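You operate a simulated robot arm through the tools that you are given. There is no shell and no other tool. Be economical: measure what you need, move in short steps, check, and stop when the job is done.

You are at the controls of a simulated two-armed robot. One attempt, no reset.

## Task
Redraw the wide shell in the column press and put it on the bench.
Fine: stand it mouth up on the large ring; hold both START buttons down till the holder lands; eject; the gate stays open.
Where things are to end (x, y in the base frame): oiled shell within 60 mm of [460, -460].

The check looks at the end state, three seconds after you hand in, the way a careful person would. Anything else that was tipped, shoved, dropped, spilled or broken makes it a failure.

## Robot
Two 7-joint arms with two-finger parallel grippers on one trunk, on a base that drives. Base frame: it is fixed to the floor where the robot stands at the start and does not move with it; the origin is under the middle of the robot, x ahead of it, y to its left, z up; the surface under the hand at the start is at about z = 900. Units: mm, degrees, N and s.
The left shoulder is at the start at [70, 134, 1251], the right one opposite. With the tool pointing down near the work surface each hand reaches from about 100 to 640 mm from the robot's upright axis, wherever it stands, measured 20 degrees to its own side. Places, roughly: bench by the column press [500, -500, 900]; blue button under the ledge [400, 4400, 800]; blue button under the long ledge [400, 1300, 800]; green button by the long ledge [600, 600, 800]; green button on the upright [700, 4600, 1000]; green button under the lever [600, 200, 800]; large nest [900, 400, 900]; lever by the bench [500, 200, 1000]; lever on the ledge [500, 4600, 900]; numbered knob on the upright [700, 3700, 1300]; numbered knob under the long ledge [400, 1000, 800]; press [1300, 800, 1100]; press gate [700, 4100, 1600]; prop behind the wide gate [1000, 700, 900]; prop between the two rings [1000, 4100, 900]; red knob between the starts [600, 400, 800]. Payload 1.57 kg a hand.
The tool frame of a hand sits at the grasp point between the pads (the TCP): z along the fingers, y along the line on which they close. The tips reach 30 mm beyond it. The gripper opens to 80 mm. The fingers are 17 mm wide and 12 mm thick; the gripper's body (40 by 82 mm) begins 80 mm behind the TCP.
Orientation is told as [roll, pitch, yaw] about the base's x, y, z axes, in that order, counted from this pose: with the fingers straight down and closing along the base's y, the tool's x points along the base's -x, its y along +y and its z along -z.

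## Interface
- The arms move only by the tool send_rows. It takes "left_increments", "right_increments" or both (then of equal length, played together; a hand with none holds still); each is one flat list of numbers, 6 for each row, row after row: the shift along the tool's x, y, z in mm, then the turn, a rotation vector about the tool's x, y, z in degrees. In form: [x, y, z, wx, wy, wz, x, y, z, wx, wy, wz, ...]. A call has 1 to 20 rows; each row is the pose to reach, as a shift and turn from the pose commanded when the call began, along the tool's axes at that moment. "left_jaw" and "right_jaw" are, for a hand that has rows, the finger opening in mm, from 0 to 80, set as the call begins (left out, the last holds). A row lasts 0.2 s, in which the tool goes at most 50 mm and 8.6 degrees; a call with a longer step from one row to the next is refused whole, and so is a gripper value outside its range. A pose out of reach is approached as far as the arm can. The call stops where the force on the tool passes 50 N (or 10 N more than at its start, if that is more) or the arm is blocked; 0.2 s more then pass. The fingers move at their own pace (about 153 mm/s each) and stop on an object; they squeeze with about 36 N. The grip force told is the motor's: it shows also when the fingers shut on nothing. Time passes only in rows, and 0.2 s behind the last, so rows that repeat a pose let the fingers close. It gives the time, the measured TCP pose, the force on the tool (base axes), the opening and the grip force at its end, in the units of the frame above (readings bear some noise), with the torque about the TCP (base axes, N m) and any sound that the robot's microphone picked up.
- Cameras (640 x 400 px; columns grow to the right, rows downward): "scene" is now at [130.6, 10.3, 1465.1]; the picture's right is [0.14, -0.99, 0.00], its down [-0.71, -0.10, -0.70] and it looks along [0.70, 0.09, -0.71] (base axes); focal length 214 px, centre (320, 200). "left" rides on the left gripper at [72, 7, -122] in its tool frame; the picture's right is [-0.09, 1.00, 0.00], its down [-0.84, -0.08, -0.54] and it looks along [-0.54, -0.05, 0.84] (tool axes); focal length 238 px, centre (320, 200). "right" rides on the right gripper at [72, -7, -122] in its tool frame; the picture's right is [0.09, 1.00, 0.00], its down [-0.84, 0.08, -0.54] and it looks along [-0.54, 0.05, 0.84] (tool axes); focal length 238 px, centre (320, 200). There is no depth. A picture from a camera that has moved, and an enlarged one, comes with that camera's place and axes in the base frame and with its lens.
- capture(camera): a new picture of that camera. The clock stands still meanwhile.
- lift_body(by): slides the trunk up (or, below 0, down) by that many mm; the arms and the scene camera ride with it, the base frame stays. It gives what a move gives, with no picture.
- roll_base(legs): drives the robot by 1 to 6 legs, each [ahead, left, turn to the left] in mm, mm and degrees, along the robot's own axes; the way and the turn of a leg run together, so that a leg with both is an arc; at most 1500 mm and 180 degrees a leg. The arms and the cameras ride along, it lands a little off, and it stops where it bumps. It gives what a move gives.
- aim_head(pan, tilt): turns the head with the scene camera to pan (to the left, within 86 degrees either way) and tilt (down, from -29 to 69), counted from straight ahead of the robot. It gives what a move gives.
- inspect(camera, box): a new picture of the part [left, top, right, bottom] of that camera's present view, enlarged. The clock stands still meanwhile.
- finish_job(): hands the job in; it is judged then, once.

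Go step by step. Nothing tells you exact positions but the pictures and the camera data: compare them with the known pose of the tool, close in by small moves and look again before you grip or let go. The budget is 120 turns and 100 pictures, counting those below and the enlarged ones. Unless the task says otherwise, let go and move clear before handing in, and close with one line.

The tools are called after ">>>" by a JSON object that holds its "fn" and its "kwargs". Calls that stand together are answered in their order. send_rows: Moves the arms, as the interface text tells. Its arguments: {"type":"object","properties":{"left_increments":{"type":"array"},"left_jaw":{"type":"number"},"right_increments":{"type":"array"},"right_jaw":{"type":"number"}},"required":[]} The other tools are called the same way: lift_body (by) slides the trunk up or down; roll_base (legs) drives the base; aim_head (pan, tilt) turns the head that bears the scene camera; capture (camera) takes a picture; inspect (camera, box) takes an enlarged picture of a part of a camera's view; finish_job () hands the job in.

At the start:

```text
time_s: 0.0
left_position: [348.5, 377.2, 1280.6]
left_tcp_rot: [0.0, 0.0, 0.0]
left_wrist_force: [0.6, 0.4, -0.9]
left_ft_torque: [0.02, -0.02, 0.0]
left_gripper_width: 80.0
left_gripper_force: 0.0
right_position: [386.0, -56.9, 1323.2]
right_tcp_rot: [0.0, 0.0, 0.0]
right_wrist_force: [-0.5, -0.5, 0.2]
right_ft_torque: [-0.03, 0.02, -0.01]
right_gripper_width: 80.1
right_gripper_force: 0.1
trunk travel left (down, up): [-825.0, 115.0]
robot x, y, heading: [2.1, 0.6, -0.1]
head pan, tilt: [7.8, 45.4]
```

scene: 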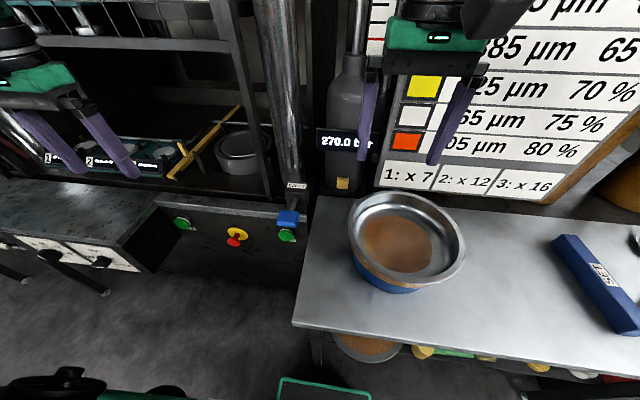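
right: 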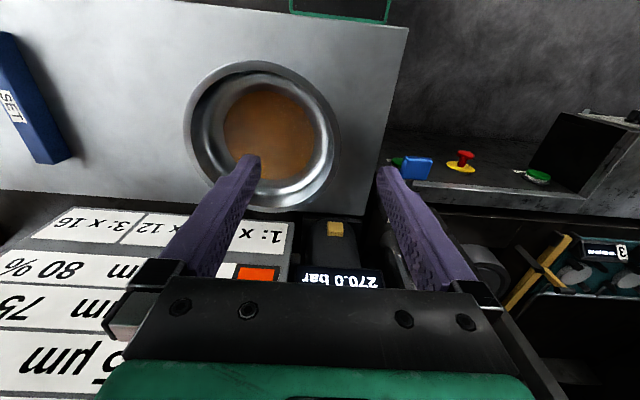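
left: 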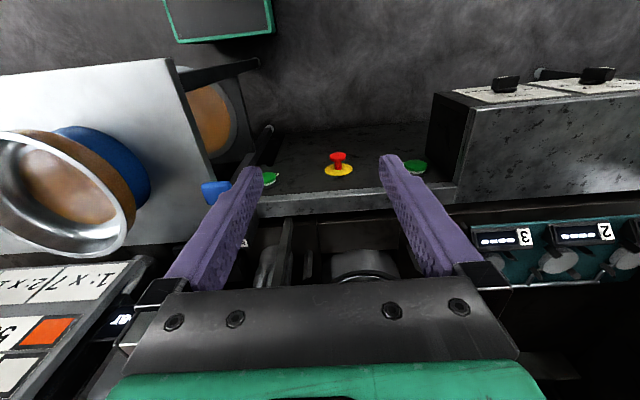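

I see a wide flanged pan (possibly the wide shell) on a blue stand on the bench, the press to the left with START buttons and a table of settings on a board. I'll look around before moving anything.

>>> {"fn": "aim_head", "kwargs": {"pan": 0, "tilt": 10}}

>>> {"fn": "capture", "kwargs": {"camera": "scene"}}

>>> {"fn": "aim_head", "kwargs": {"pan": 50, "tilt": 25}}

>>> {"fn": "capture", "kwargs": {"camera": "scene"}}

>>> {"fn": "aim_head", "kwargs": {"pan": -45, "tilt": 30}}

>>> {"fn": "capture", "kwargs": {"camera": "scene"}}

```text
time_s: 1.0
left_position: [349.0, 376.1, 1282.0]
left_tcp_rot: [-0.1, 0.0, -0.1]
left_wrist_force: [0.5, 0.5, 0.2]
left_ft_torque: [-0.01, 0.02, 0.03]
left_gripper_width: 80.1
left_gripper_force: 0.1
right_position: [386.0, -57.0, 1322.5]
right_tcp_rot: [0.0, 0.1, 0.0]
right_wrist_force: [0.6, -0.4, 0.3]
right_ft_torque: [0.03, 0.0, 0.02]
right_gripper_width: 79.9
right_gripper_force: 0.0
trunk travel left (down, up): [-825.0, 115.0]
robot x, y, heading: [-2.5, -0.6, -0.0]
head pan, tilt: [0.0, 10.0]
```

```text
96 pictures are left
camera scene: at [143.3, -0.7, 1520.5], right [0.0, -1.0, 0.0], down [-0.17, 0.0, -0.98], along [0.98, 0.0, -0.17], focal length 214 px, centre (320, 200)
```

scene: 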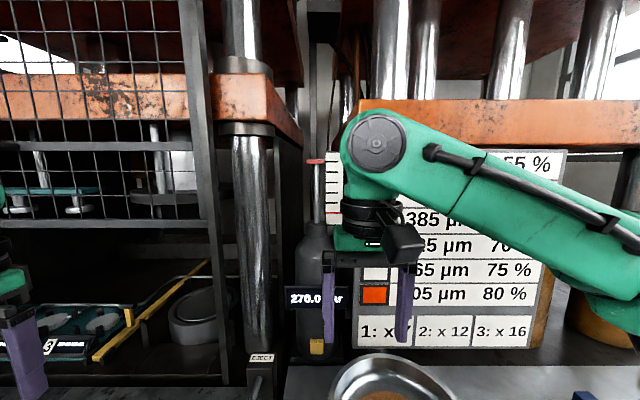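

```text
time_s: 2.2
left_position: [349.3, 376.4, 1281.2]
left_tcp_rot: [0.0, 0.0, 0.0]
left_wrist_force: [-0.8, -0.8, 0.1]
left_ft_torque: [0.02, 0.01, 0.01]
left_gripper_width: 80.0
left_gripper_force: 0.0
right_position: [384.9, -58.5, 1322.8]
right_tcp_rot: [0.0, 0.0, 0.1]
right_wrist_force: [-0.3, -0.7, 0.2]
right_ft_torque: [-0.04, -0.01, 0.01]
right_gripper_width: 80.0
right_gripper_force: 0.1
trunk travel left (down, up): [-825.0, 115.0]
robot x, y, heading: [-0.5, -2.5, 0.3]
head pan, tilt: [50.0, 25.0]
```

```text
95 pictures are left
camera scene: at [109.7, 69.8, 1496.3], right [0.77, -0.64, 0.0], down [-0.27, -0.32, -0.91], along [0.58, 0.69, -0.42], focal length 214 px, centre (320, 200)
```

scene: 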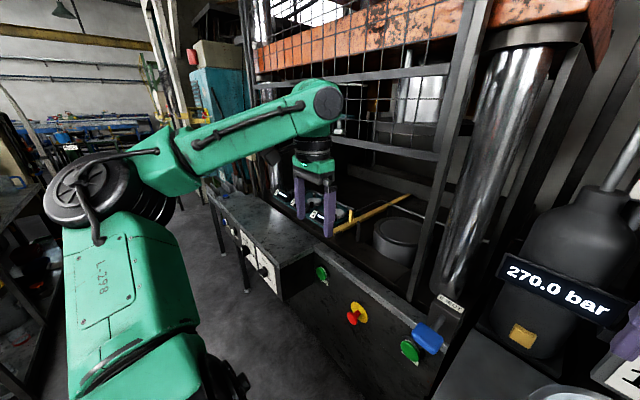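

```text
time_s: 3.9
left_position: [348.0, 375.2, 1281.5]
left_tcp_rot: [0.0, 0.0, 0.0]
left_wrist_force: [0.5, -0.1, 0.3]
left_ft_torque: [0.02, 0.02, 0.02]
left_gripper_width: 80.1
left_gripper_force: 0.1
right_position: [386.4, -58.2, 1322.1]
right_tcp_rot: [0.0, 0.0, -0.1]
right_wrist_force: [-0.1, 0.1, 0.4]
right_ft_torque: [0.03, 0.02, 0.01]
right_gripper_width: 79.8
right_gripper_force: 0.1
trunk travel left (down, up): [-825.0, 115.0]
robot x, y, heading: [1.8, -3.4, -0.1]
head pan, tilt: [-45.0, 30.0]
```

```text
94 pictures are left
camera scene: at [114.4, -64.6, 1488.3], right [-0.71, -0.71, 0.0], down [-0.35, 0.35, -0.87], along [0.61, -0.61, -0.5], focal length 214 px, centre (320, 200)
```

scene: 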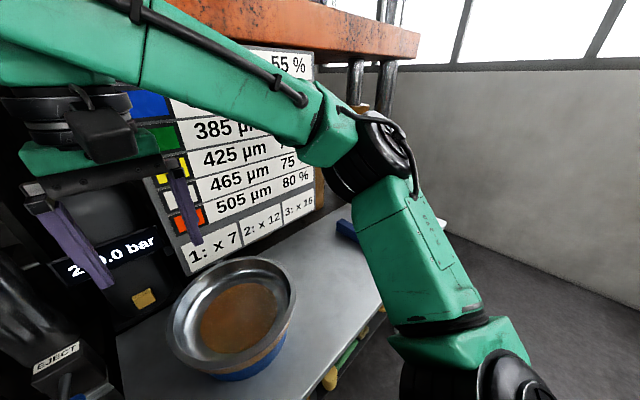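

The table on the board is partly hidden by the right arm, so I'll enlarge the shell and the rest. Then I'll look at the panels on the left.

>>> {"fn": "inspect", "kwargs": {"camera": "scene", "box": [100, 40, 340, 390]}}

>>> {"fn": "aim_head", "kwargs": {"pan": 35, "tilt": 40}}

>>> {"fn": "capture", "kwargs": {"camera": "scene"}}

>>> {"fn": "inspect", "kwargs": {"camera": "left", "box": [400, 40, 640, 290]}}

>>> {"fn": "inspect", "kwargs": {"camera": "right", "box": [0, 0, 400, 400]}}

```text
1.14 times, centred on (220, 215) of scene
camera zoom: at [114.4, -64.6, 1488.3], right [-0.71, -0.71, 0.0], down [-0.35, 0.35, -0.87], along [0.61, -0.61, -0.5], focal length 245 px, centre (434, 183)
```

zoom: 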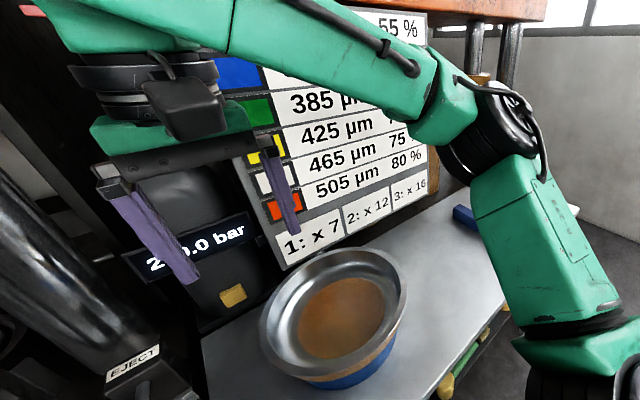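

```text
time_s: 5.4
left_position: [350.1, 376.4, 1280.7]
left_tcp_rot: [0.0, 0.0, 0.0]
left_wrist_force: [0.4, -0.2, -0.4]
left_ft_torque: [0.0, 0.01, -0.01]
left_gripper_width: 80.0
left_gripper_force: 0.1
right_position: [384.0, -57.6, 1322.9]
right_tcp_rot: [-0.1, 0.0, 0.1]
right_wrist_force: [-0.5, 0.7, 0.0]
right_ft_torque: [-0.03, -0.02, 0.01]
right_gripper_width: 80.0
right_gripper_force: 0.0
trunk travel left (down, up): [-825.0, 115.0]
robot x, y, heading: [-2.3, -1.1, -0.2]
head pan, tilt: [35.0, 40.0]
```

```text
92 pictures are left
camera scene: at [120.1, 48.0, 1472.9], right [0.57, -0.82, 0.0], down [-0.53, -0.37, -0.77], along [0.63, 0.44, -0.64], focal length 214 px, centre (320, 200)
```

scene: 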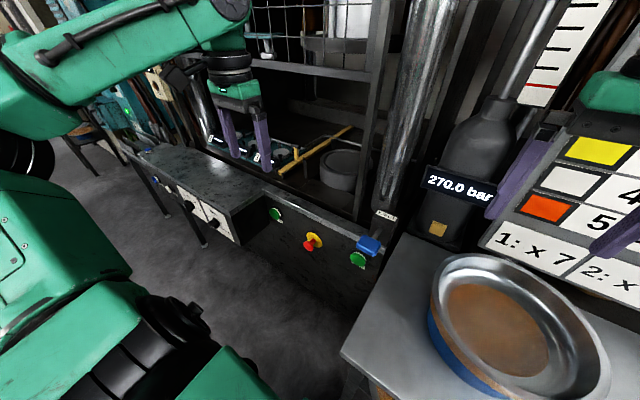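

```text
1.60 times, centred on (520, 165) of left
camera zoom: at [277.4, 382.5, 1403.1], right [0.09, 1.0, 0.0], down [0.84, -0.08, 0.54], along [0.54, -0.05, -0.84], focal length 381 px, centre (0, 256)
```

zoom: 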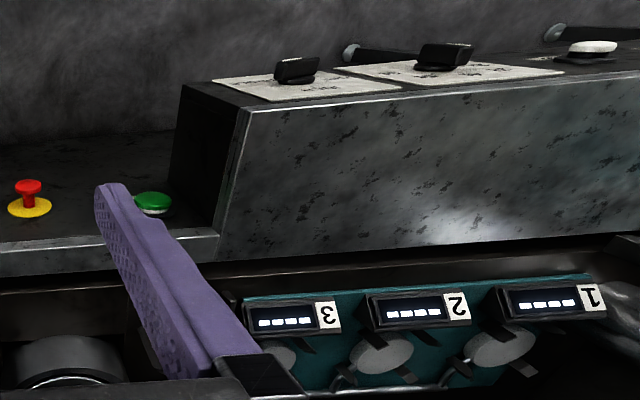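

```text
1.00 times, centred on (200, 200) of right (not enlarged: the box is as wide or as high as the picture)
camera zoom: at [313.4, -63.7, 1444.0], right [-0.09, 1.0, 0.0], down [0.84, 0.08, 0.54], along [0.54, 0.05, -0.84], focal length 238 px, centre (440, 200)
```

zoom: 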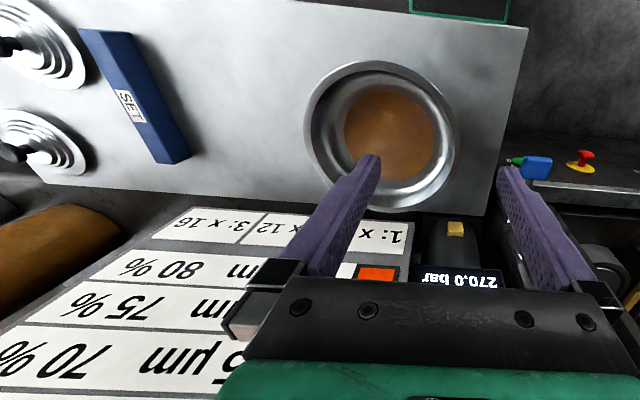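

The right arm hides the chart. I'll pull it back and lower it, then read the chart and the knob panels.

>>> {"fn": "send_rows", "kwargs": {"right_increments": [40, -40, 0, 0, 0, 0, 80, -80, 0, 0, 0, 0, 115, -115, 10, 0, 0, 0, 140, -150, 40, 0, 0, 0, 150, -190, 70, 0, 0, 0, 160, -230, 100, 0, 0, 0, 160, -265, 130, 0, 0, 0]}}

>>> {"fn": "aim_head", "kwargs": {"pan": -20, "tilt": 15}}

>>> {"fn": "capture", "kwargs": {"camera": "scene"}}

>>> {"fn": "capture", "kwargs": {"camera": "right"}}

```text
refused: row 1 steps farther than a row can; nothing moved
```

```text
time_s: 6.7
left_position: [349.0, 375.9, 1281.7]
left_tcp_rot: [0.0, -0.1, 0.0]
left_wrist_force: [0.6, 0.1, -0.3]
left_ft_torque: [-0.01, -0.03, 0.0]
left_gripper_width: 80.0
left_gripper_force: 0.2
right_position: [385.3, -57.2, 1323.5]
right_tcp_rot: [-0.1, 0.1, 0.0]
right_wrist_force: [0.3, -0.2, 0.2]
right_ft_torque: [-0.01, -0.01, -0.02]
right_gripper_width: 80.1
right_gripper_force: 0.0
trunk travel left (down, up): [-825.0, 115.0]
robot x, y, heading: [0.5, 2.1, 0.0]
head pan, tilt: [-20.0, 15.0]
```

```text
89 pictures are left
camera scene: at [138.2, -32.5, 1512.4], right [-0.34, -0.94, 0.0], down [-0.24, 0.09, -0.97], along [0.91, -0.33, -0.26], focal length 214 px, centre (320, 200)
```

scene: 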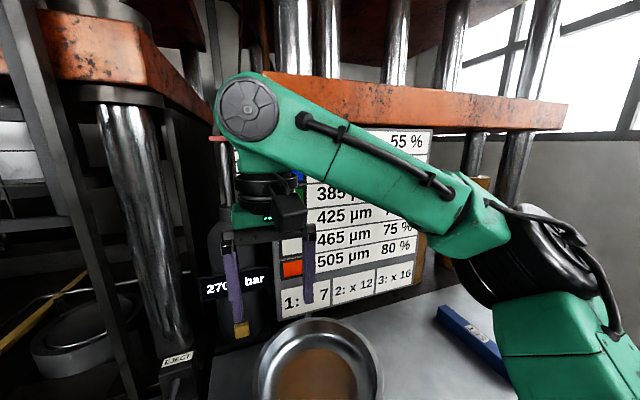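

```text
88 pictures are left
camera right: at [313.4, -63.7, 1444.1], right [-0.09, 1.0, 0.0], down [0.84, 0.08, 0.54], along [0.54, 0.05, -0.84], focal length 238 px, centre (320, 200)
```

right: 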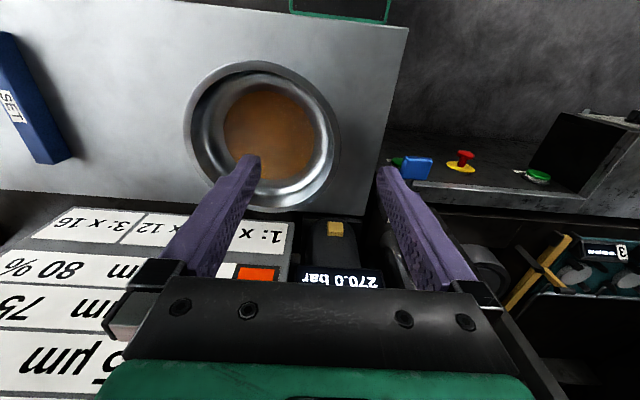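

The first step was too long, so I'll resend it in shorter steps, and only picture once it has moved.

>>> {"fn": "send_rows", "kwargs": {"right_increments": [30, -30, 0, 0, 0, 0, 60, -60, 0, 0, 0, 0, 90, -90, 10, 0, 0, 0, 115, -120, 35, 0, 0, 0, 140, -150, 60, 0, 0, 0, 150, -180, 90, 0, 0, 0, 155, -210, 120, 0, 0, 0, 160, -250, 130, 0, 0, 0]}}

>>> {"fn": "capture", "kwargs": {"camera": "scene"}}

```text
time_s: 8.5
left_position: [349.1, 375.7, 1280.3]
left_tcp_rot: [0.0, 0.0, 0.0]
left_wrist_force: [0.4, 1.1, 0.6]
left_ft_torque: [0.0, -0.01, 0.01]
left_gripper_width: 79.6
left_gripper_force: 0.1
right_position: [275.2, -263.3, 1195.5]
right_tcp_rot: [0.1, 0.2, 0.1]
right_wrist_force: [0.2, -0.6, -0.3]
right_ft_torque: [0.05, 0.0, 0.03]
right_gripper_width: 80.1
right_gripper_force: 0.0
right hand out of reach, approached as far as the arm can: row 6, 7, 8
trunk travel left (down, up): [-825.0, 115.0]
robot x, y, heading: [0.6, 0.7, -0.4]
head pan, tilt: [-20.0, 15.0]
```

```text
87 pictures are left
camera scene: at [138.9, -33.7, 1512.4], right [-0.34, -0.94, 0.0], down [-0.24, 0.09, -0.97], along [0.91, -0.33, -0.26], focal length 214 px, centre (320, 200)
```

scene: 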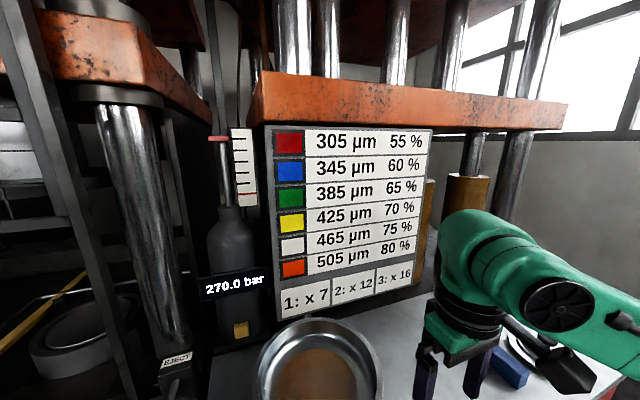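

Chart read: blue = 345 µm, 60 %; 1: x7, 2: x12, 3: x16. The shell appears to have a blue band. Next I'll drive left to read the knob panels and look inside the press.

>>> {"fn": "roll_base", "kwargs": {"legs": [[0, 600, 0]]}}

>>> {"fn": "aim_head", "kwargs": {"pan": 35, "tilt": 50}}

>>> {"fn": "capture", "kwargs": {"camera": "scene"}}

>>> {"fn": "capture", "kwargs": {"camera": "left"}}

>>> {"fn": "aim_head", "kwargs": {"pan": 0, "tilt": 20}}

>>> {"fn": "capture", "kwargs": {"camera": "scene"}}

```text
time_s: 11.8
left_position: [353.2, 971.2, 1282.9]
left_tcp_rot: [0.0, 0.0, -0.3]
left_wrist_force: [-0.1, -0.1, -0.3]
left_ft_torque: [-0.01, 0.0, -0.01]
left_gripper_width: 79.9
left_gripper_force: 0.0
right_position: [274.3, 333.1, 1196.0]
right_tcp_rot: [0.2, 0.1, -0.3]
right_wrist_force: [-1.3, 0.2, 0.5]
right_ft_torque: [-0.02, 0.01, -0.01]
right_gripper_width: 79.7
right_gripper_force: 0.0
trunk travel left (down, up): [-825.0, 115.0]
robot x, y, heading: [0.2, 599.7, -0.2]
head pan, tilt: [-20.0, 15.0]
```

```text
time_s: 13.1
left_position: [352.8, 971.3, 1281.7]
left_tcp_rot: [0.0, 0.0, -0.2]
left_wrist_force: [-0.6, -1.0, -0.1]
left_ft_torque: [-0.02, 0.01, -0.03]
left_gripper_width: 80.2
left_gripper_force: 0.0
right_position: [275.2, 334.2, 1195.0]
right_tcp_rot: [0.1, 0.3, -0.3]
right_wrist_force: [0.4, 0.4, -0.2]
right_ft_torque: [-0.02, 0.0, -0.05]
right_gripper_width: 80.1
right_gripper_force: 0.0
trunk travel left (down, up): [-825.0, 115.0]
robot x, y, heading: [-0.3, 600.5, -0.4]
head pan, tilt: [35.0, 50.0]
```

```text
86 pictures are left
camera scene: at [115.2, 640.4, 1458.8], right [0.57, -0.82, 0.0], down [-0.63, -0.44, -0.64], along [0.53, 0.37, -0.77], focal length 214 px, centre (320, 200)
```

scene: 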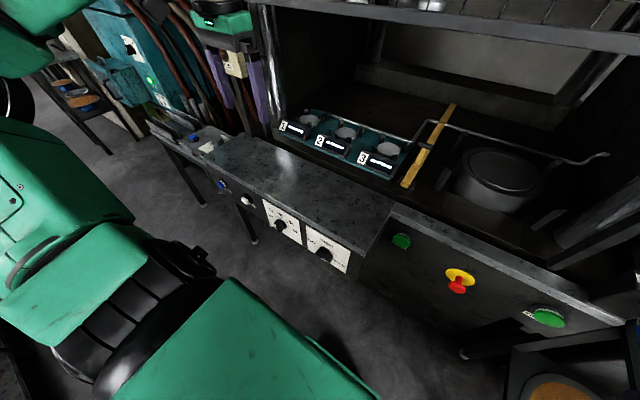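

```text
85 pictures are left
camera left: at [280.7, 978.7, 1403.3], right [0.1, 1.0, 0.0], down [0.84, -0.08, 0.54], along [0.54, -0.05, -0.84], focal length 238 px, centre (320, 200)
```

left: 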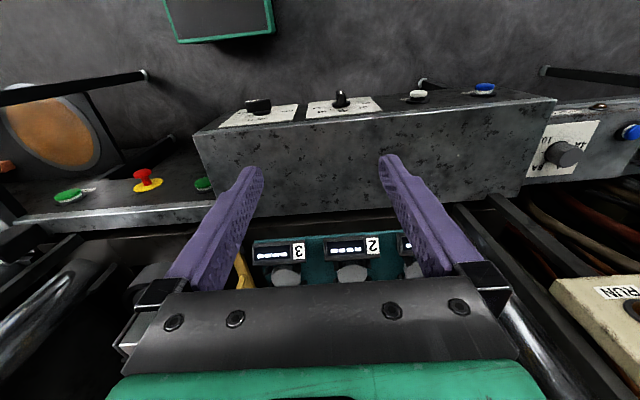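

```text
time_s: 14.1
left_position: [351.8, 972.0, 1281.4]
left_tcp_rot: [0.0, 0.0, -0.3]
left_wrist_force: [-0.3, 0.1, -1.3]
left_ft_torque: [0.0, -0.02, 0.0]
left_gripper_width: 80.0
left_gripper_force: 0.0
right_position: [275.7, 334.7, 1197.1]
right_tcp_rot: [0.0, 0.1, -0.3]
right_wrist_force: [0.2, 0.9, 0.4]
right_ft_torque: [0.01, 0.01, -0.07]
right_gripper_width: 80.1
right_gripper_force: 0.1
trunk travel left (down, up): [-825.0, 115.0]
robot x, y, heading: [-0.4, 596.3, -0.5]
head pan, tilt: [0.0, 20.0]
```

```text
84 pictures are left
camera scene: at [144.8, 596.5, 1504.3], right [0.0, -1.0, 0.0], down [-0.34, 0.0, -0.94], along [0.94, 0.0, -0.34], focal length 214 px, centre (320, 200)
```

scene: 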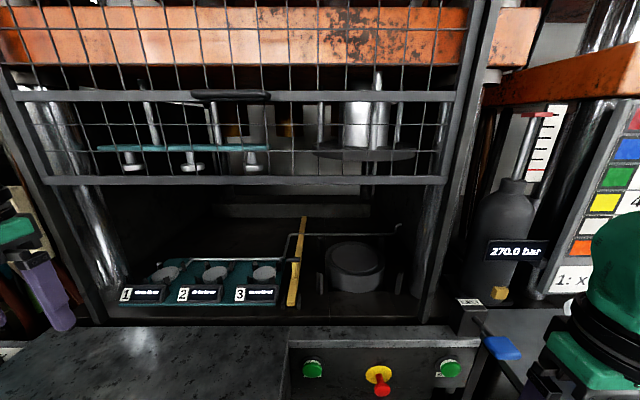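

This press has three small stations, a large ring, a yellow bar and an open mesh gate. I'll enlarge the knob plates and the inside of the press.

>>> {"fn": "inspect", "kwargs": {"camera": "scene", "box": [100, 200, 480, 400]}}

>>> {"fn": "aim_head", "kwargs": {"pan": 30, "tilt": 50}}

>>> {"fn": "inspect", "kwargs": {"camera": "scene", "box": [180, 140, 360, 290]}}

>>> {"fn": "inspect", "kwargs": {"camera": "left", "box": [480, 60, 640, 340]}}

```text
1.68 times, centred on (290, 300) of scene
camera zoom: at [144.8, 596.5, 1504.3], right [0.0, -1.0, 0.0], down [-0.34, 0.0, -0.94], along [0.94, 0.0, -0.34], focal length 361 px, centre (370, 32)
```

zoom: 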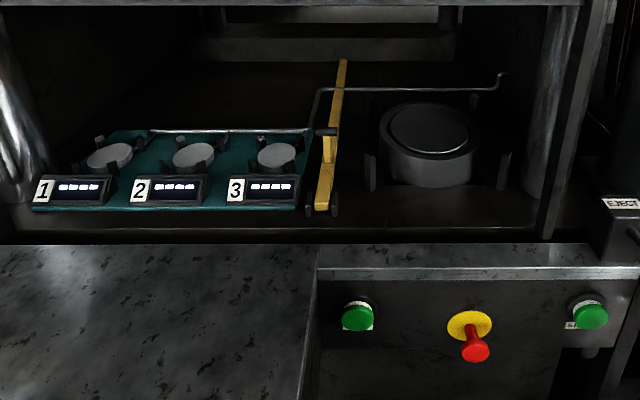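

```text
time_s: 15.1
left_position: [352.5, 972.6, 1281.2]
left_tcp_rot: [-0.1, 0.0, -0.2]
left_wrist_force: [-0.2, 0.8, -0.1]
left_ft_torque: [0.01, 0.0, 0.0]
left_gripper_width: 79.8
left_gripper_force: 0.1
right_position: [275.2, 334.2, 1196.8]
right_tcp_rot: [0.1, 0.0, -0.3]
right_wrist_force: [-0.3, -0.1, -0.1]
right_ft_torque: [-0.02, -0.01, 0.0]
right_gripper_width: 80.0
right_gripper_force: 0.1
trunk travel left (down, up): [-825.0, 115.0]
robot x, y, heading: [1.9, 597.4, -0.1]
head pan, tilt: [30.0, 50.0]
```

```text
2.67 times, centred on (270, 215) of scene
camera zoom: at [118.7, 634.9, 1458.8], right [0.49, -0.87, 0.0], down [-0.67, -0.38, -0.64], along [0.56, 0.32, -0.77], focal length 572 px, centre (453, 160)
```

zoom: 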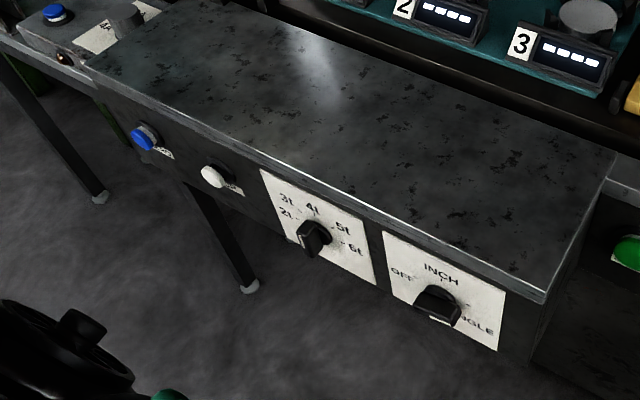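

```text
1.43 times, centred on (560, 200) of left
camera zoom: at [280.6, 978.9, 1403.2], right [0.1, 1.0, 0.0], down [0.84, -0.08, 0.54], along [0.54, -0.05, -0.84], focal length 340 px, centre (-23, 200)
```

zoom: 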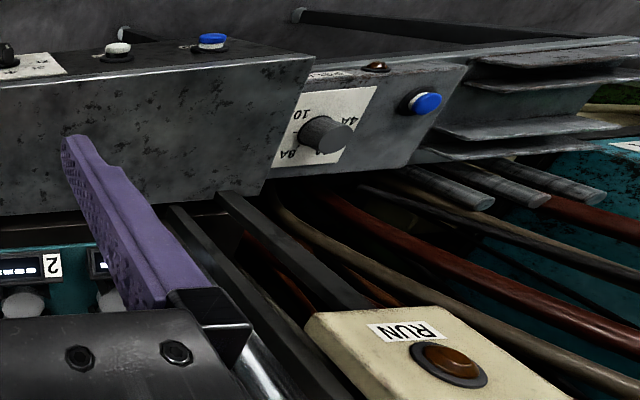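

Knobs read 2t–6t and OFF / INCH / SINGLE. I'll lower the trunk for a frontal look at them and the button labels.

>>> {"fn": "roll_base", "kwargs": {"legs": [[-150, 250, 0]]}}

>>> {"fn": "lift_body", "kwargs": {"by": -200}}

>>> {"fn": "aim_head", "kwargs": {"pan": 0, "tilt": 50}}

>>> {"fn": "capture", "kwargs": {"camera": "scene"}}

```text
time_s: 17.0
left_position: [204.7, 1216.0, 1282.8]
left_tcp_rot: [0.1, 0.0, -0.2]
left_wrist_force: [-0.4, -0.8, 0.1]
left_ft_torque: [0.01, 0.03, 0.01]
left_gripper_width: 80.3
left_gripper_force: 0.1
right_position: [126.4, 578.0, 1193.5]
right_tcp_rot: [0.1, 0.3, -0.3]
right_wrist_force: [-0.6, 0.1, -0.1]
right_ft_torque: [0.03, 0.05, -0.01]
right_gripper_width: 80.0
right_gripper_force: 0.0
trunk travel left (down, up): [-825.0, 115.0]
robot x, y, heading: [-147.9, 845.9, -0.6]
head pan, tilt: [30.0, 50.0]
```

```text
time_s: 19.2
left_position: [202.8, 1218.8, 1082.1]
left_tcp_rot: [0.1, -0.1, -0.2]
left_wrist_force: [0.4, -0.8, 0.1]
left_ft_torque: [-0.02, 0.01, -0.04]
left_gripper_width: 80.2
left_gripper_force: 0.0
right_position: [126.2, 581.1, 996.9]
right_tcp_rot: [0.1, 0.2, -0.3]
right_wrist_force: [-0.5, 0.2, 1.0]
right_ft_torque: [0.02, -0.01, 0.0]
right_gripper_width: 79.7
right_gripper_force: 0.0
trunk travel left (down, up): [-625.0, 315.0]
robot x, y, heading: [-148.0, 844.3, -0.5]
head pan, tilt: [30.0, 50.0]
```

```text
time_s: 20.2
left_position: [204.0, 1219.0, 1081.2]
left_tcp_rot: [0.0, 0.0, -0.2]
left_wrist_force: [-0.1, -0.1, -0.3]
left_ft_torque: [0.01, 0.03, 0.0]
left_gripper_width: 79.9
left_gripper_force: 0.2
right_position: [125.5, 579.3, 995.2]
right_tcp_rot: [0.0, 0.2, -0.3]
right_wrist_force: [-0.5, 0.4, 1.3]
right_ft_torque: [0.01, -0.05, -0.01]
right_gripper_width: 80.1
right_gripper_force: 0.0
trunk travel left (down, up): [-625.0, 315.0]
robot x, y, heading: [-147.8, 843.3, -0.3]
head pan, tilt: [0.0, 50.0]
```

```text
80 pictures are left
camera scene: at [-20.0, 842.5, 1258.8], right [0.0, -1.0, 0.0], down [-0.77, 0.0, -0.64], along [0.64, 0.0, -0.77], focal length 214 px, centre (320, 200)
```

scene: 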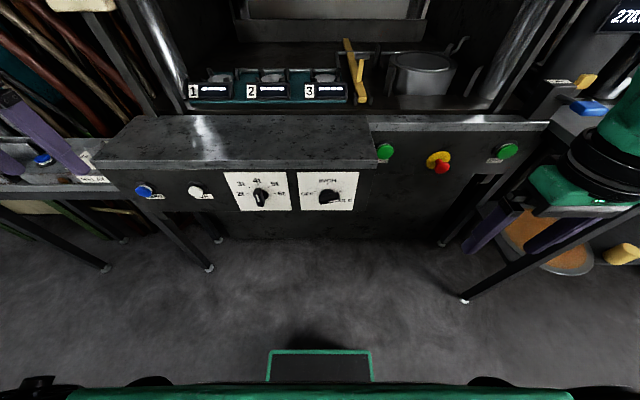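

>>> {"fn": "inspect", "kwargs": {"camera": "scene", "box": [120, 160, 370, 220]}}

>>> {"fn": "inspect", "kwargs": {"camera": "scene", "box": [220, 160, 370, 220]}}

>>> {"fn": "inspect", "kwargs": {"camera": "scene", "box": [370, 20, 640, 280]}}

```text
2.56 times, centred on (245, 190) of scene
camera zoom: at [-20.0, 842.5, 1258.8], right [0.0, -1.0, 0.0], down [-0.77, 0.0, -0.64], along [0.64, 0.0, -0.77], focal length 549 px, centre (512, 226)
```

zoom: 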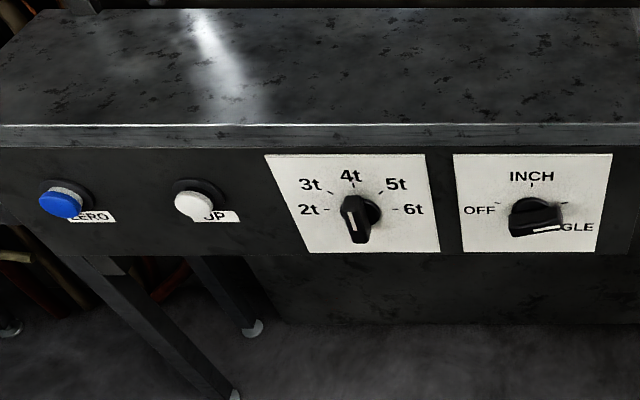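

```text
4.27 times, centred on (295, 190) of scene
camera zoom: at [-20.0, 842.5, 1258.8], right [0.0, -1.0, 0.0], down [-0.77, 0.0, -0.64], along [0.64, 0.0, -0.77], focal length 915 px, centre (427, 243)
```

zoom: 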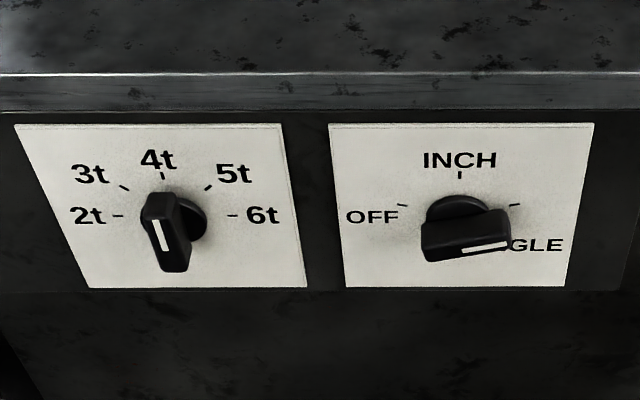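

```text
1.54 times, centred on (505, 150) of scene
camera zoom: at [-20.0, 842.5, 1258.8], right [0.0, -1.0, 0.0], down [-0.77, 0.0, -0.64], along [0.64, 0.0, -0.77], focal length 330 px, centre (35, 277)
```

zoom: 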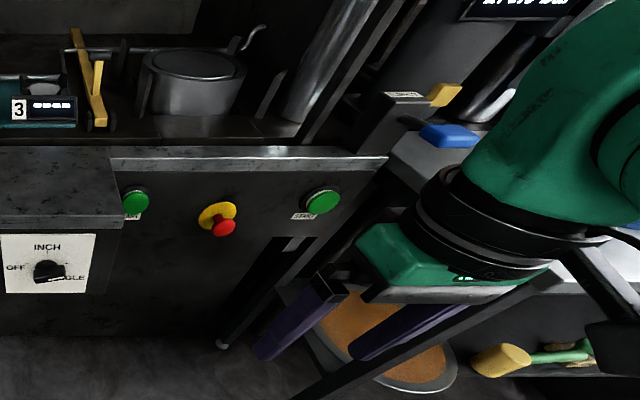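

Mode is SINGLE, tonnage 4t. Now I'll raise the trunk and drive back toward the bench to study the shell closely.

>>> {"fn": "lift_body", "kwargs": {"by": 250}}

>>> {"fn": "roll_base", "kwargs": {"legs": [[0, -1050, 0]]}}

>>> {"fn": "aim_head", "kwargs": {"pan": 0, "tilt": 45}}

>>> {"fn": "capture", "kwargs": {"camera": "scene"}}

>>> {"fn": "capture", "kwargs": {"camera": "left"}}

```text
time_s: 22.7
left_position: [204.3, 1218.6, 1331.9]
left_tcp_rot: [-0.1, 0.0, -0.2]
left_wrist_force: [0.1, 0.6, 0.3]
left_ft_torque: [-0.02, 0.01, -0.02]
left_gripper_width: 80.0
left_gripper_force: 0.1
right_position: [126.1, 581.3, 1245.9]
right_tcp_rot: [0.1, 0.2, -0.4]
right_wrist_force: [-0.4, 1.2, 0.6]
right_ft_torque: [-0.03, -0.01, -0.01]
right_gripper_width: 79.8
right_gripper_force: 0.0
trunk travel left (down, up): [-875.0, 65.0]
robot x, y, heading: [-147.7, 844.8, -0.3]
head pan, tilt: [0.0, 50.0]
```

```text
time_s: 28.2
left_position: [202.4, 163.7, 1332.1]
left_tcp_rot: [0.0, 0.0, 1.5]
left_wrist_force: [0.3, 0.0, -0.4]
left_ft_torque: [-0.05, -0.02, 0.01]
left_gripper_width: 80.0
left_gripper_force: 0.0
right_position: [143.3, -476.6, 1247.2]
right_tcp_rot: [0.0, 0.2, 1.2]
right_wrist_force: [-0.5, -0.4, -0.1]
right_ft_torque: [-0.04, -0.02, 0.03]
right_gripper_width: 80.0
right_gripper_force: 0.0
trunk travel left (down, up): [-875.0, 65.0]
robot x, y, heading: [-136.6, -220.1, 1.4]
head pan, tilt: [0.0, 50.0]
```

```text
time_s: 28.9
left_position: [202.1, 161.7, 1331.3]
left_tcp_rot: [0.0, 0.0, 1.5]
left_wrist_force: [-1.1, 0.4, 0.4]
left_ft_torque: [0.0, -0.02, 0.0]
left_gripper_width: 80.0
left_gripper_force: 0.0
right_position: [143.1, -476.3, 1245.7]
right_tcp_rot: [-0.1, 0.1, 1.4]
right_wrist_force: [0.7, 0.0, -0.3]
right_ft_torque: [0.01, -0.02, -0.04]
right_gripper_width: 80.2
right_gripper_force: 0.1
trunk travel left (down, up): [-875.0, 65.0]
robot x, y, heading: [-141.7, -222.1, 1.4]
head pan, tilt: [0.0, 45.0]
```

```text
76 pictures are left
camera scene: at [-5.8, -219.2, 1515.6], right [0.02, -1.0, 0.0], down [-0.71, -0.02, -0.71], along [0.71, 0.02, -0.71], focal length 214 px, centre (320, 200)
```

scene: 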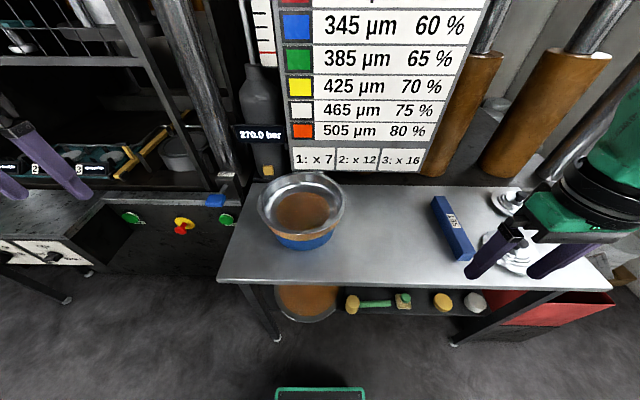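

```text
75 pictures are left
camera left: at [130.9, 167.3, 1453.1], right [0.07, 1.0, 0.0], down [0.84, -0.06, 0.54], along [0.54, -0.04, -0.84], focal length 238 px, centre (320, 200)
```

left: 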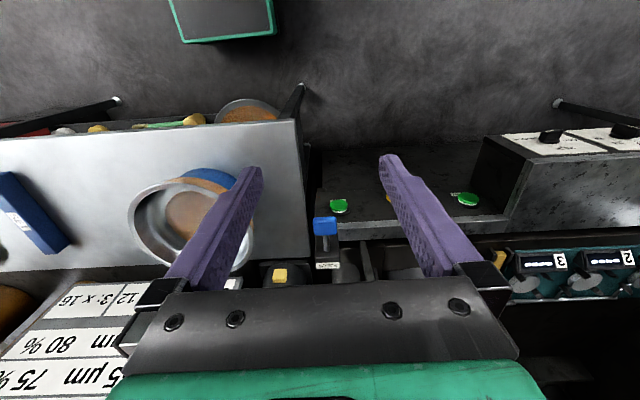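

The shell rim seems near [450, -152] with rim z about 1050 and a diameter of roughly 260; another shell lies on the shelf below. I'll zoom on both.

>>> {"fn": "inspect", "kwargs": {"camera": "scene", "box": [210, 150, 390, 340]}}

>>> {"fn": "inspect", "kwargs": {"camera": "scene", "box": [80, 80, 300, 240]}}

>>> {"fn": "inspect", "kwargs": {"camera": "scene", "box": [420, 170, 620, 340]}}

```text
2.11 times, centred on (300, 245) of scene
camera zoom: at [-5.8, -219.2, 1515.6], right [0.02, -1.0, 0.0], down [-0.71, -0.02, -0.71], along [0.71, 0.02, -0.71], focal length 452 px, centre (362, 105)
```

zoom: 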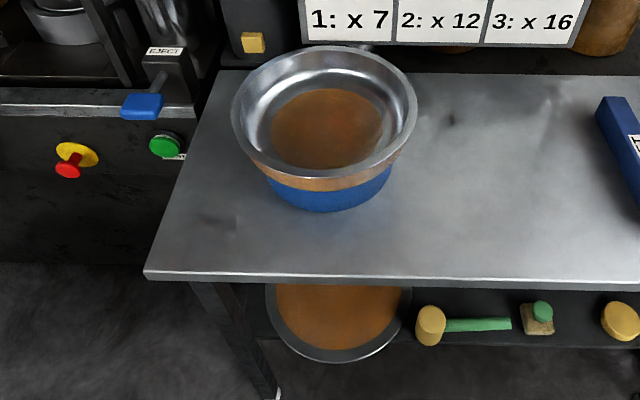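

```text
2.50 times, centred on (190, 160) of scene
camera zoom: at [-5.8, -219.2, 1515.6], right [0.02, -1.0, 0.0], down [-0.71, -0.02, -0.71], along [0.71, 0.02, -0.71], focal length 536 px, centre (645, 300)
```

zoom: 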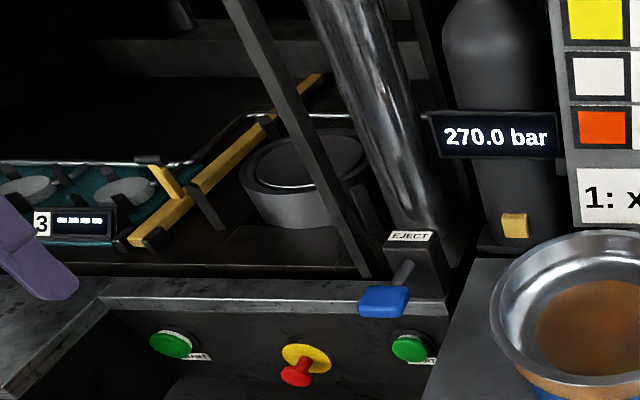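

```text
2.35 times, centred on (520, 255) of scene
camera zoom: at [-5.8, -219.2, 1515.6], right [0.02, -1.0, 0.0], down [-0.71, -0.02, -0.71], along [0.71, 0.02, -0.71], focal length 505 px, centre (-151, 71)
```

zoom: 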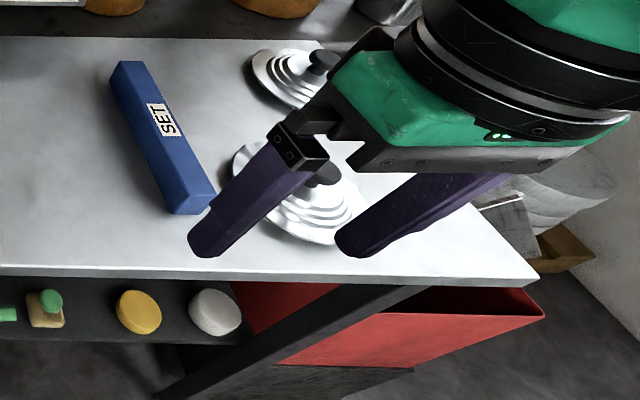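

The yellow prop lies flat in its cradle, and the shell is a flanged bowl (brown band, blue base). I plan to hold it with both hands at the rim's left and right, fingers pitched forward so they fit under the gate. I'll drive up to the bench squarely in front of it.

>>> {"fn": "roll_base", "kwargs": {"legs": [[130, 70, -1.4]]}}

>>> {"fn": "aim_head", "kwargs": {"pan": 0, "tilt": 55}}

>>> {"fn": "capture", "kwargs": {"camera": "scene"}}

```text
time_s: 30.2
left_position: [338.5, 224.5, 1333.0]
left_tcp_rot: [0.2, -0.2, 0.1]
left_wrist_force: [0.1, 0.1, 0.2]
left_ft_torque: [0.01, -0.04, 0.0]
left_gripper_width: 80.2
left_gripper_force: 0.0
right_position: [264.8, -413.5, 1245.9]
right_tcp_rot: [0.0, 0.0, 0.1]
right_wrist_force: [-1.0, 0.6, -0.3]
right_ft_torque: [0.0, 0.01, 0.0]
right_gripper_width: 80.1
right_gripper_force: 0.0
trunk travel left (down, up): [-875.0, 65.0]
robot x, y, heading: [-4.8, -151.7, 0.0]
head pan, tilt: [0.0, 45.0]
```

```text
time_s: 31.0
left_position: [343.4, 225.8, 1331.8]
left_tcp_rot: [0.0, -0.1, 0.1]
left_wrist_force: [0.1, 0.6, 0.1]
left_ft_torque: [0.01, 0.01, -0.01]
left_gripper_width: 80.1
left_gripper_force: 0.1
right_position: [267.3, -412.7, 1245.9]
right_tcp_rot: [0.1, 0.0, 0.0]
right_wrist_force: [0.2, -0.2, -1.2]
right_ft_torque: [-0.04, -0.01, 0.03]
right_gripper_width: 80.0
right_gripper_force: 0.1
trunk travel left (down, up): [-875.0, 65.0]
robot x, y, heading: [-10.2, -152.0, -0.0]
head pan, tilt: [0.0, 55.0]
```

```text
71 pictures are left
camera scene: at [115.5, -151.6, 1502.3], right [0.0, -1.0, 0.0], down [-0.82, 0.0, -0.57], along [0.57, 0.0, -0.82], focal length 214 px, centre (320, 200)
```

scene: 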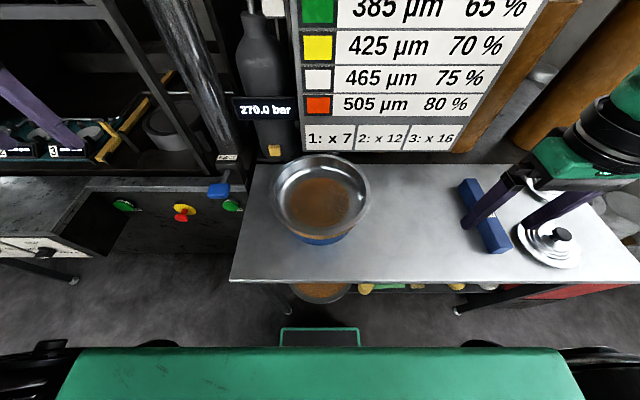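

Rim centre is about [465, -152], z ~1030, diameter ~275. I'll bring both hands to pre-grasp poses beside the rim, pitched 60° forward, at z 1200.

>>> {"fn": "send_rows", "kwargs": {"left_increments": [-15, -30, 16, 0, -7.5, 0, -30, -60, 33, 0, -15, 0, -46, -90, 50, 0, -22.5, 0, -61, -120, 66, 0, -30, 0, -76, -150, 82, 0, -37.5, 0, -92, -180, 99, 0, -45, 0, -107, -210, 115, 0, -52.5, 0, -122, -240, 132, 0, -60, 0], "right_increments": [-25, 15, 6, 0, -7.5, 0, -50, 30, 12, 0, -15, 0, -74, 46, 18, 0, -22.5, 0, -99, 61, 23, 0, -30, 0, -124, 77, 29, 0, -37.5, 0, -148, 92, 35, 0, -45, 0, -173, 108, 40, 0, -52.5, 0, -198, 123, 46, 0, -60, 0]}}

>>> {"fn": "capture", "kwargs": {"camera": "right"}}

>>> {"fn": "capture", "kwargs": {"camera": "scene"}}

```text
time_s: 32.8
left_position: [488.2, -13.2, 1195.6]
left_tcp_rot: [-0.1, -59.7, 0.2]
left_wrist_force: [0.5, -0.3, 0.3]
left_ft_torque: [0.02, 0.0, 0.04]
left_gripper_width: 79.9
left_gripper_force: 0.0
left hand out of reach, approached as far as the arm can: row 5, 6, 7, 8
right_position: [489.8, -285.2, 1193.6]
right_tcp_rot: [0.3, -59.6, -0.2]
right_wrist_force: [0.9, -0.8, 0.4]
right_ft_torque: [0.01, 0.02, 0.01]
right_gripper_width: 79.8
right_gripper_force: 0.0
right hand out of reach, approached as far as the arm can: row 1, 2, 3, 4, 5, 6, 7, 8
trunk travel left (down, up): [-875.0, 65.0]
robot x, y, heading: [-5.6, -150.7, -0.1]
head pan, tilt: [0.0, 55.0]
```

```text
70 pictures are left
camera right: at [347.7, -291.8, 1193.6], right [-0.05, 1.0, -0.08], down [-0.04, 0.07, 1.0], along [1.0, 0.05, 0.04], focal length 238 px, centre (320, 200)
```

right: 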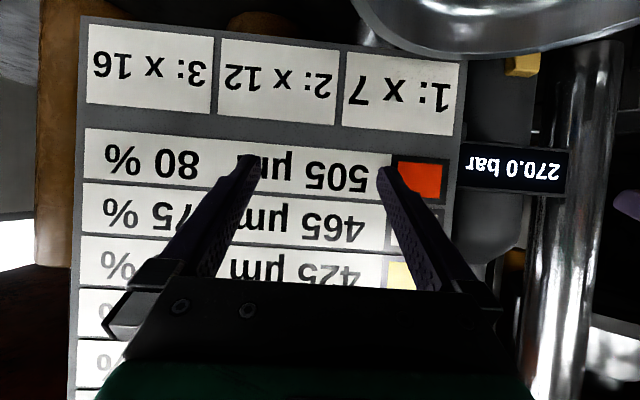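

```text
69 pictures are left
camera scene: at [121.6, -151.7, 1501.8], right [0.0, -1.0, 0.0], down [-0.82, 0.0, -0.57], along [0.57, 0.0, -0.82], focal length 214 px, centre (320, 200)
```

scene: 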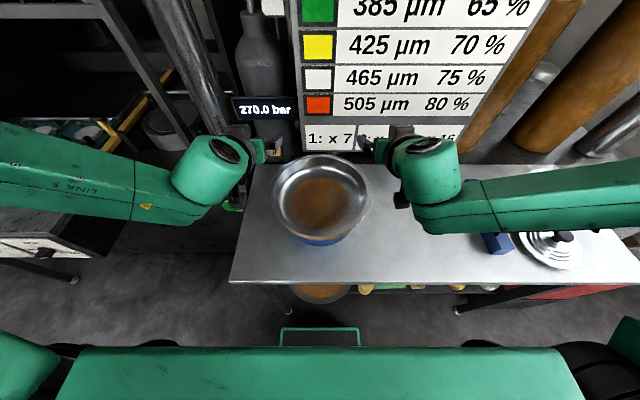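

Hands sit beside the rim at z ~1195, a bit too close to the body. I'll back the base 40 mm, lower both hands to ~1105 and measure the rim height from the side.

>>> {"fn": "roll_base", "kwargs": {"legs": [[-40, 0, 0]]}}

>>> {"fn": "send_rows", "kwargs": {"left_increments": [26, 0, 15, 0, 0, 0, 52, 0, 30, 0, 0, 0, 78, 0, 45, 0, 0, 0], "right_increments": [26, 0, 15, 0, 0, 0, 52, 0, 30, 0, 0, 0, 78, 0, 45, 0, 0, 0]}}

>>> {"fn": "capture", "kwargs": {"camera": "right"}}

>>> {"fn": "capture", "kwargs": {"camera": "left"}}

>>> {"fn": "inspect", "kwargs": {"camera": "scene", "box": [220, 100, 420, 260]}}

```text
time_s: 33.6
left_position: [450.7, -16.2, 1195.1]
left_tcp_rot: [0.1, -59.6, 0.0]
left_wrist_force: [1.2, -0.4, -0.9]
left_ft_torque: [0.01, 0.01, 0.02]
left_gripper_width: 79.9
left_gripper_force: 0.1
right_position: [451.9, -288.0, 1193.0]
right_tcp_rot: [0.2, -59.5, 0.0]
right_wrist_force: [-0.3, 0.5, -0.3]
right_ft_torque: [0.02, 0.02, 0.03]
right_gripper_width: 80.1
right_gripper_force: 0.1
trunk travel left (down, up): [-875.0, 65.0]
robot x, y, heading: [-49.4, -154.9, 0.6]
head pan, tilt: [0.0, 55.0]
```

```text
time_s: 34.5
left_position: [444.0, -12.0, 1107.0]
left_tcp_rot: [0.0, -60.1, 0.1]
left_wrist_force: [-0.3, -1.0, 0.3]
left_ft_torque: [0.0, 0.0, -0.01]
left_gripper_width: 79.8
left_gripper_force: 0.0
right_position: [445.8, -285.2, 1108.3]
right_tcp_rot: [0.0, -60.0, 0.0]
right_wrist_force: [0.1, -0.2, -0.1]
right_ft_torque: [-0.03, -0.02, 0.01]
right_gripper_width: 80.0
right_gripper_force: 0.1
trunk travel left (down, up): [-875.0, 65.0]
robot x, y, heading: [-49.5, -155.8, 0.1]
head pan, tilt: [0.0, 55.0]
```

```text
68 pictures are left
camera right: at [303.6, -291.3, 1106.9], right [-0.05, 1.0, -0.08], down [-0.05, 0.08, 1.0], along [1.0, 0.05, 0.05], focal length 238 px, centre (320, 200)
```

right: 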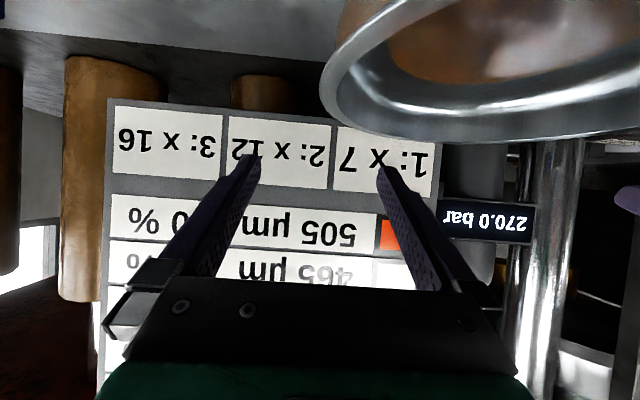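

```text
67 pictures are left
camera left: at [302.5, -7.0, 1105.0], right [0.04, 1.0, 0.08], down [-0.05, -0.08, 1.0], along [1.0, -0.05, 0.05], focal length 238 px, centre (320, 200)
```

left: 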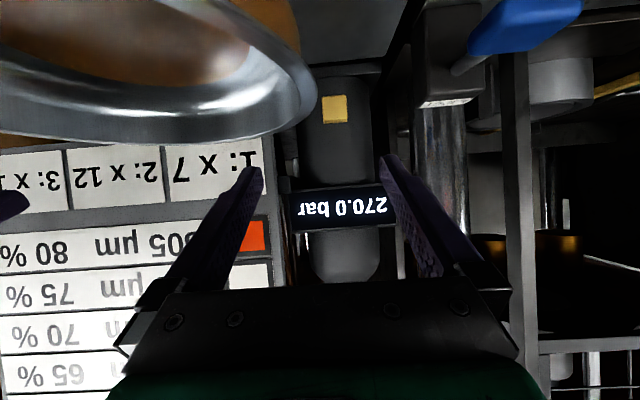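

```text
2.50 times, centred on (320, 180) of scene
camera zoom: at [75.7, -151.3, 1502.4], right [0.0, -1.0, 0.0], down [-0.82, 0.0, -0.57], along [0.57, 0.0, -0.82], focal length 536 px, centre (320, 250)
```

zoom: 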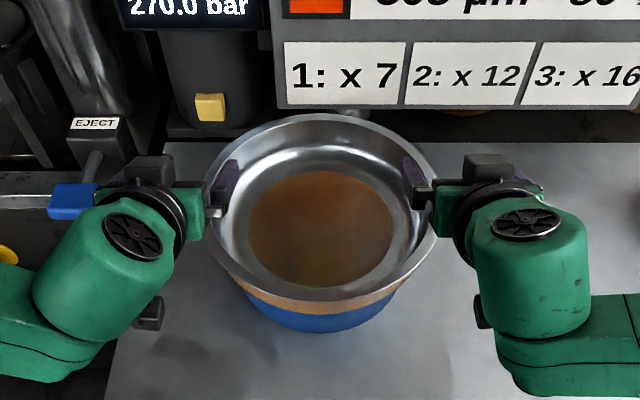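

The rim spans y −289…−12 at z ≈ 1040, centre x ≈ 475. I'll move the hands forward 31 and down to z ≈ 1030, straddling the rim, still open.

>>> {"fn": "send_rows", "kwargs": {"left_increments": [-15, -2, 27, 0, 0, 0, 7, -2, 40, 0, 0, 0, 29, -2, 52, 0, 0, 0, 51, -2, 65, 0, 0, 0], "right_increments": [-15, 0, 27, 0, 0, 0, 7, 0, 40, 0, 0, 0, 29, 0, 52, 0, 0, 0, 51, 0, 65, 0, 0, 0]}}

>>> {"fn": "inspect", "kwargs": {"camera": "scene", "box": [220, 100, 420, 260]}}

>>> {"fn": "capture", "kwargs": {"camera": "right"}}

```text
time_s: 35.5
left_position: [472.8, -7.1, 1039.3]
left_tcp_rot: [0.0, -59.9, 0.1]
left_wrist_force: [-0.5, -0.7, 0.1]
left_ft_torque: [0.01, 0.0, 0.01]
left_gripper_width: 80.0
left_gripper_force: 0.1
left hand out of reach, approached as far as the arm can: row 4
right_position: [475.5, -286.6, 1030.0]
right_tcp_rot: [0.1, -59.8, -0.1]
right_wrist_force: [0.8, 0.4, -1.5]
right_ft_torque: [0.0, -0.02, 0.0]
right_gripper_width: 80.0
right_gripper_force: 0.1
trunk travel left (down, up): [-875.0, 65.0]
robot x, y, heading: [-46.7, -150.7, -0.1]
head pan, tilt: [0.0, 55.0]
```

```text
2.50 times, centred on (320, 180) of scene
camera zoom: at [77.1, -151.9, 1502.1], right [0.0, -1.0, 0.0], down [-0.82, 0.0, -0.57], along [0.57, 0.0, -0.82], focal length 536 px, centre (320, 250)
```

zoom: 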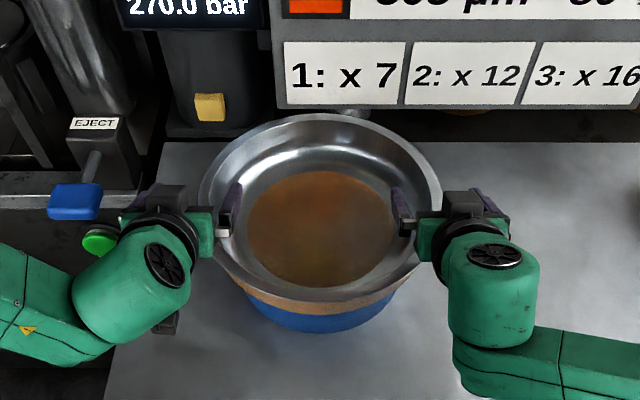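

```text
64 pictures are left
camera right: at [333.2, -292.7, 1027.7], right [-0.05, 1.0, -0.08], down [-0.05, 0.08, 1.0], along [1.0, 0.05, 0.04], focal length 238 px, centre (320, 200)
```

right: 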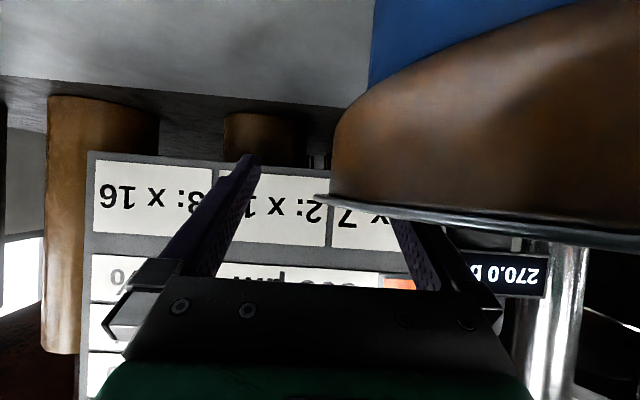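

Now it's clear: a thin lip at z ≈ 1032, a brown wall inset ~12 mm under it, and a narrower blue part below. I'll zoom to see whether the blue is a separate stand.

>>> {"fn": "inspect", "kwargs": {"camera": "right", "box": [310, 0, 630, 210]}}

>>> {"fn": "capture", "kwargs": {"camera": "left"}}

```text
1.90 times, centred on (470, 105) of right
camera zoom: at [333.2, -292.7, 1027.7], right [-0.05, 1.0, -0.08], down [-0.05, 0.08, 1.0], along [1.0, 0.05, 0.04], focal length 454 px, centre (34, 381)
```

zoom: 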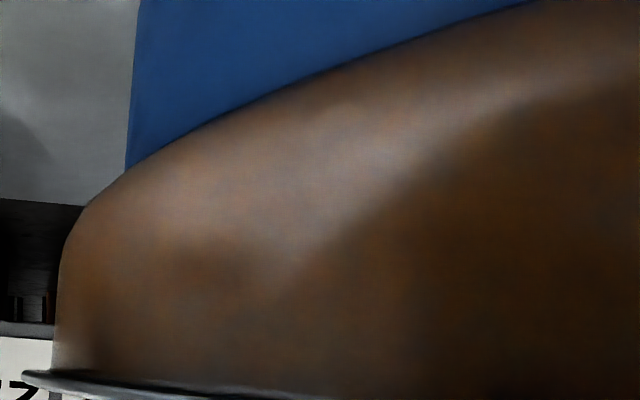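

```text
62 pictures are left
camera left: at [331.7, -1.2, 1038.1], right [0.04, 1.0, 0.08], down [-0.05, -0.08, 1.0], along [1.0, -0.05, 0.05], focal length 238 px, centre (320, 200)
```

left: 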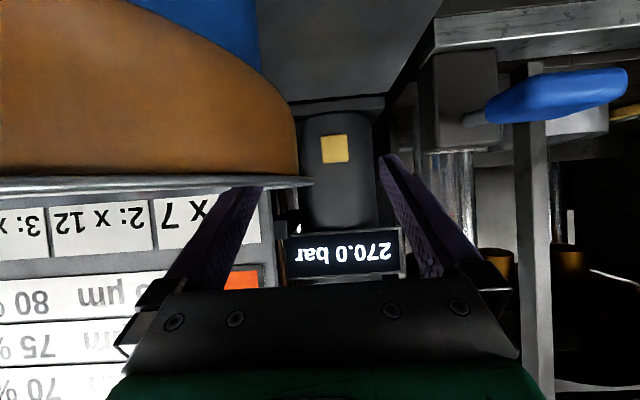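

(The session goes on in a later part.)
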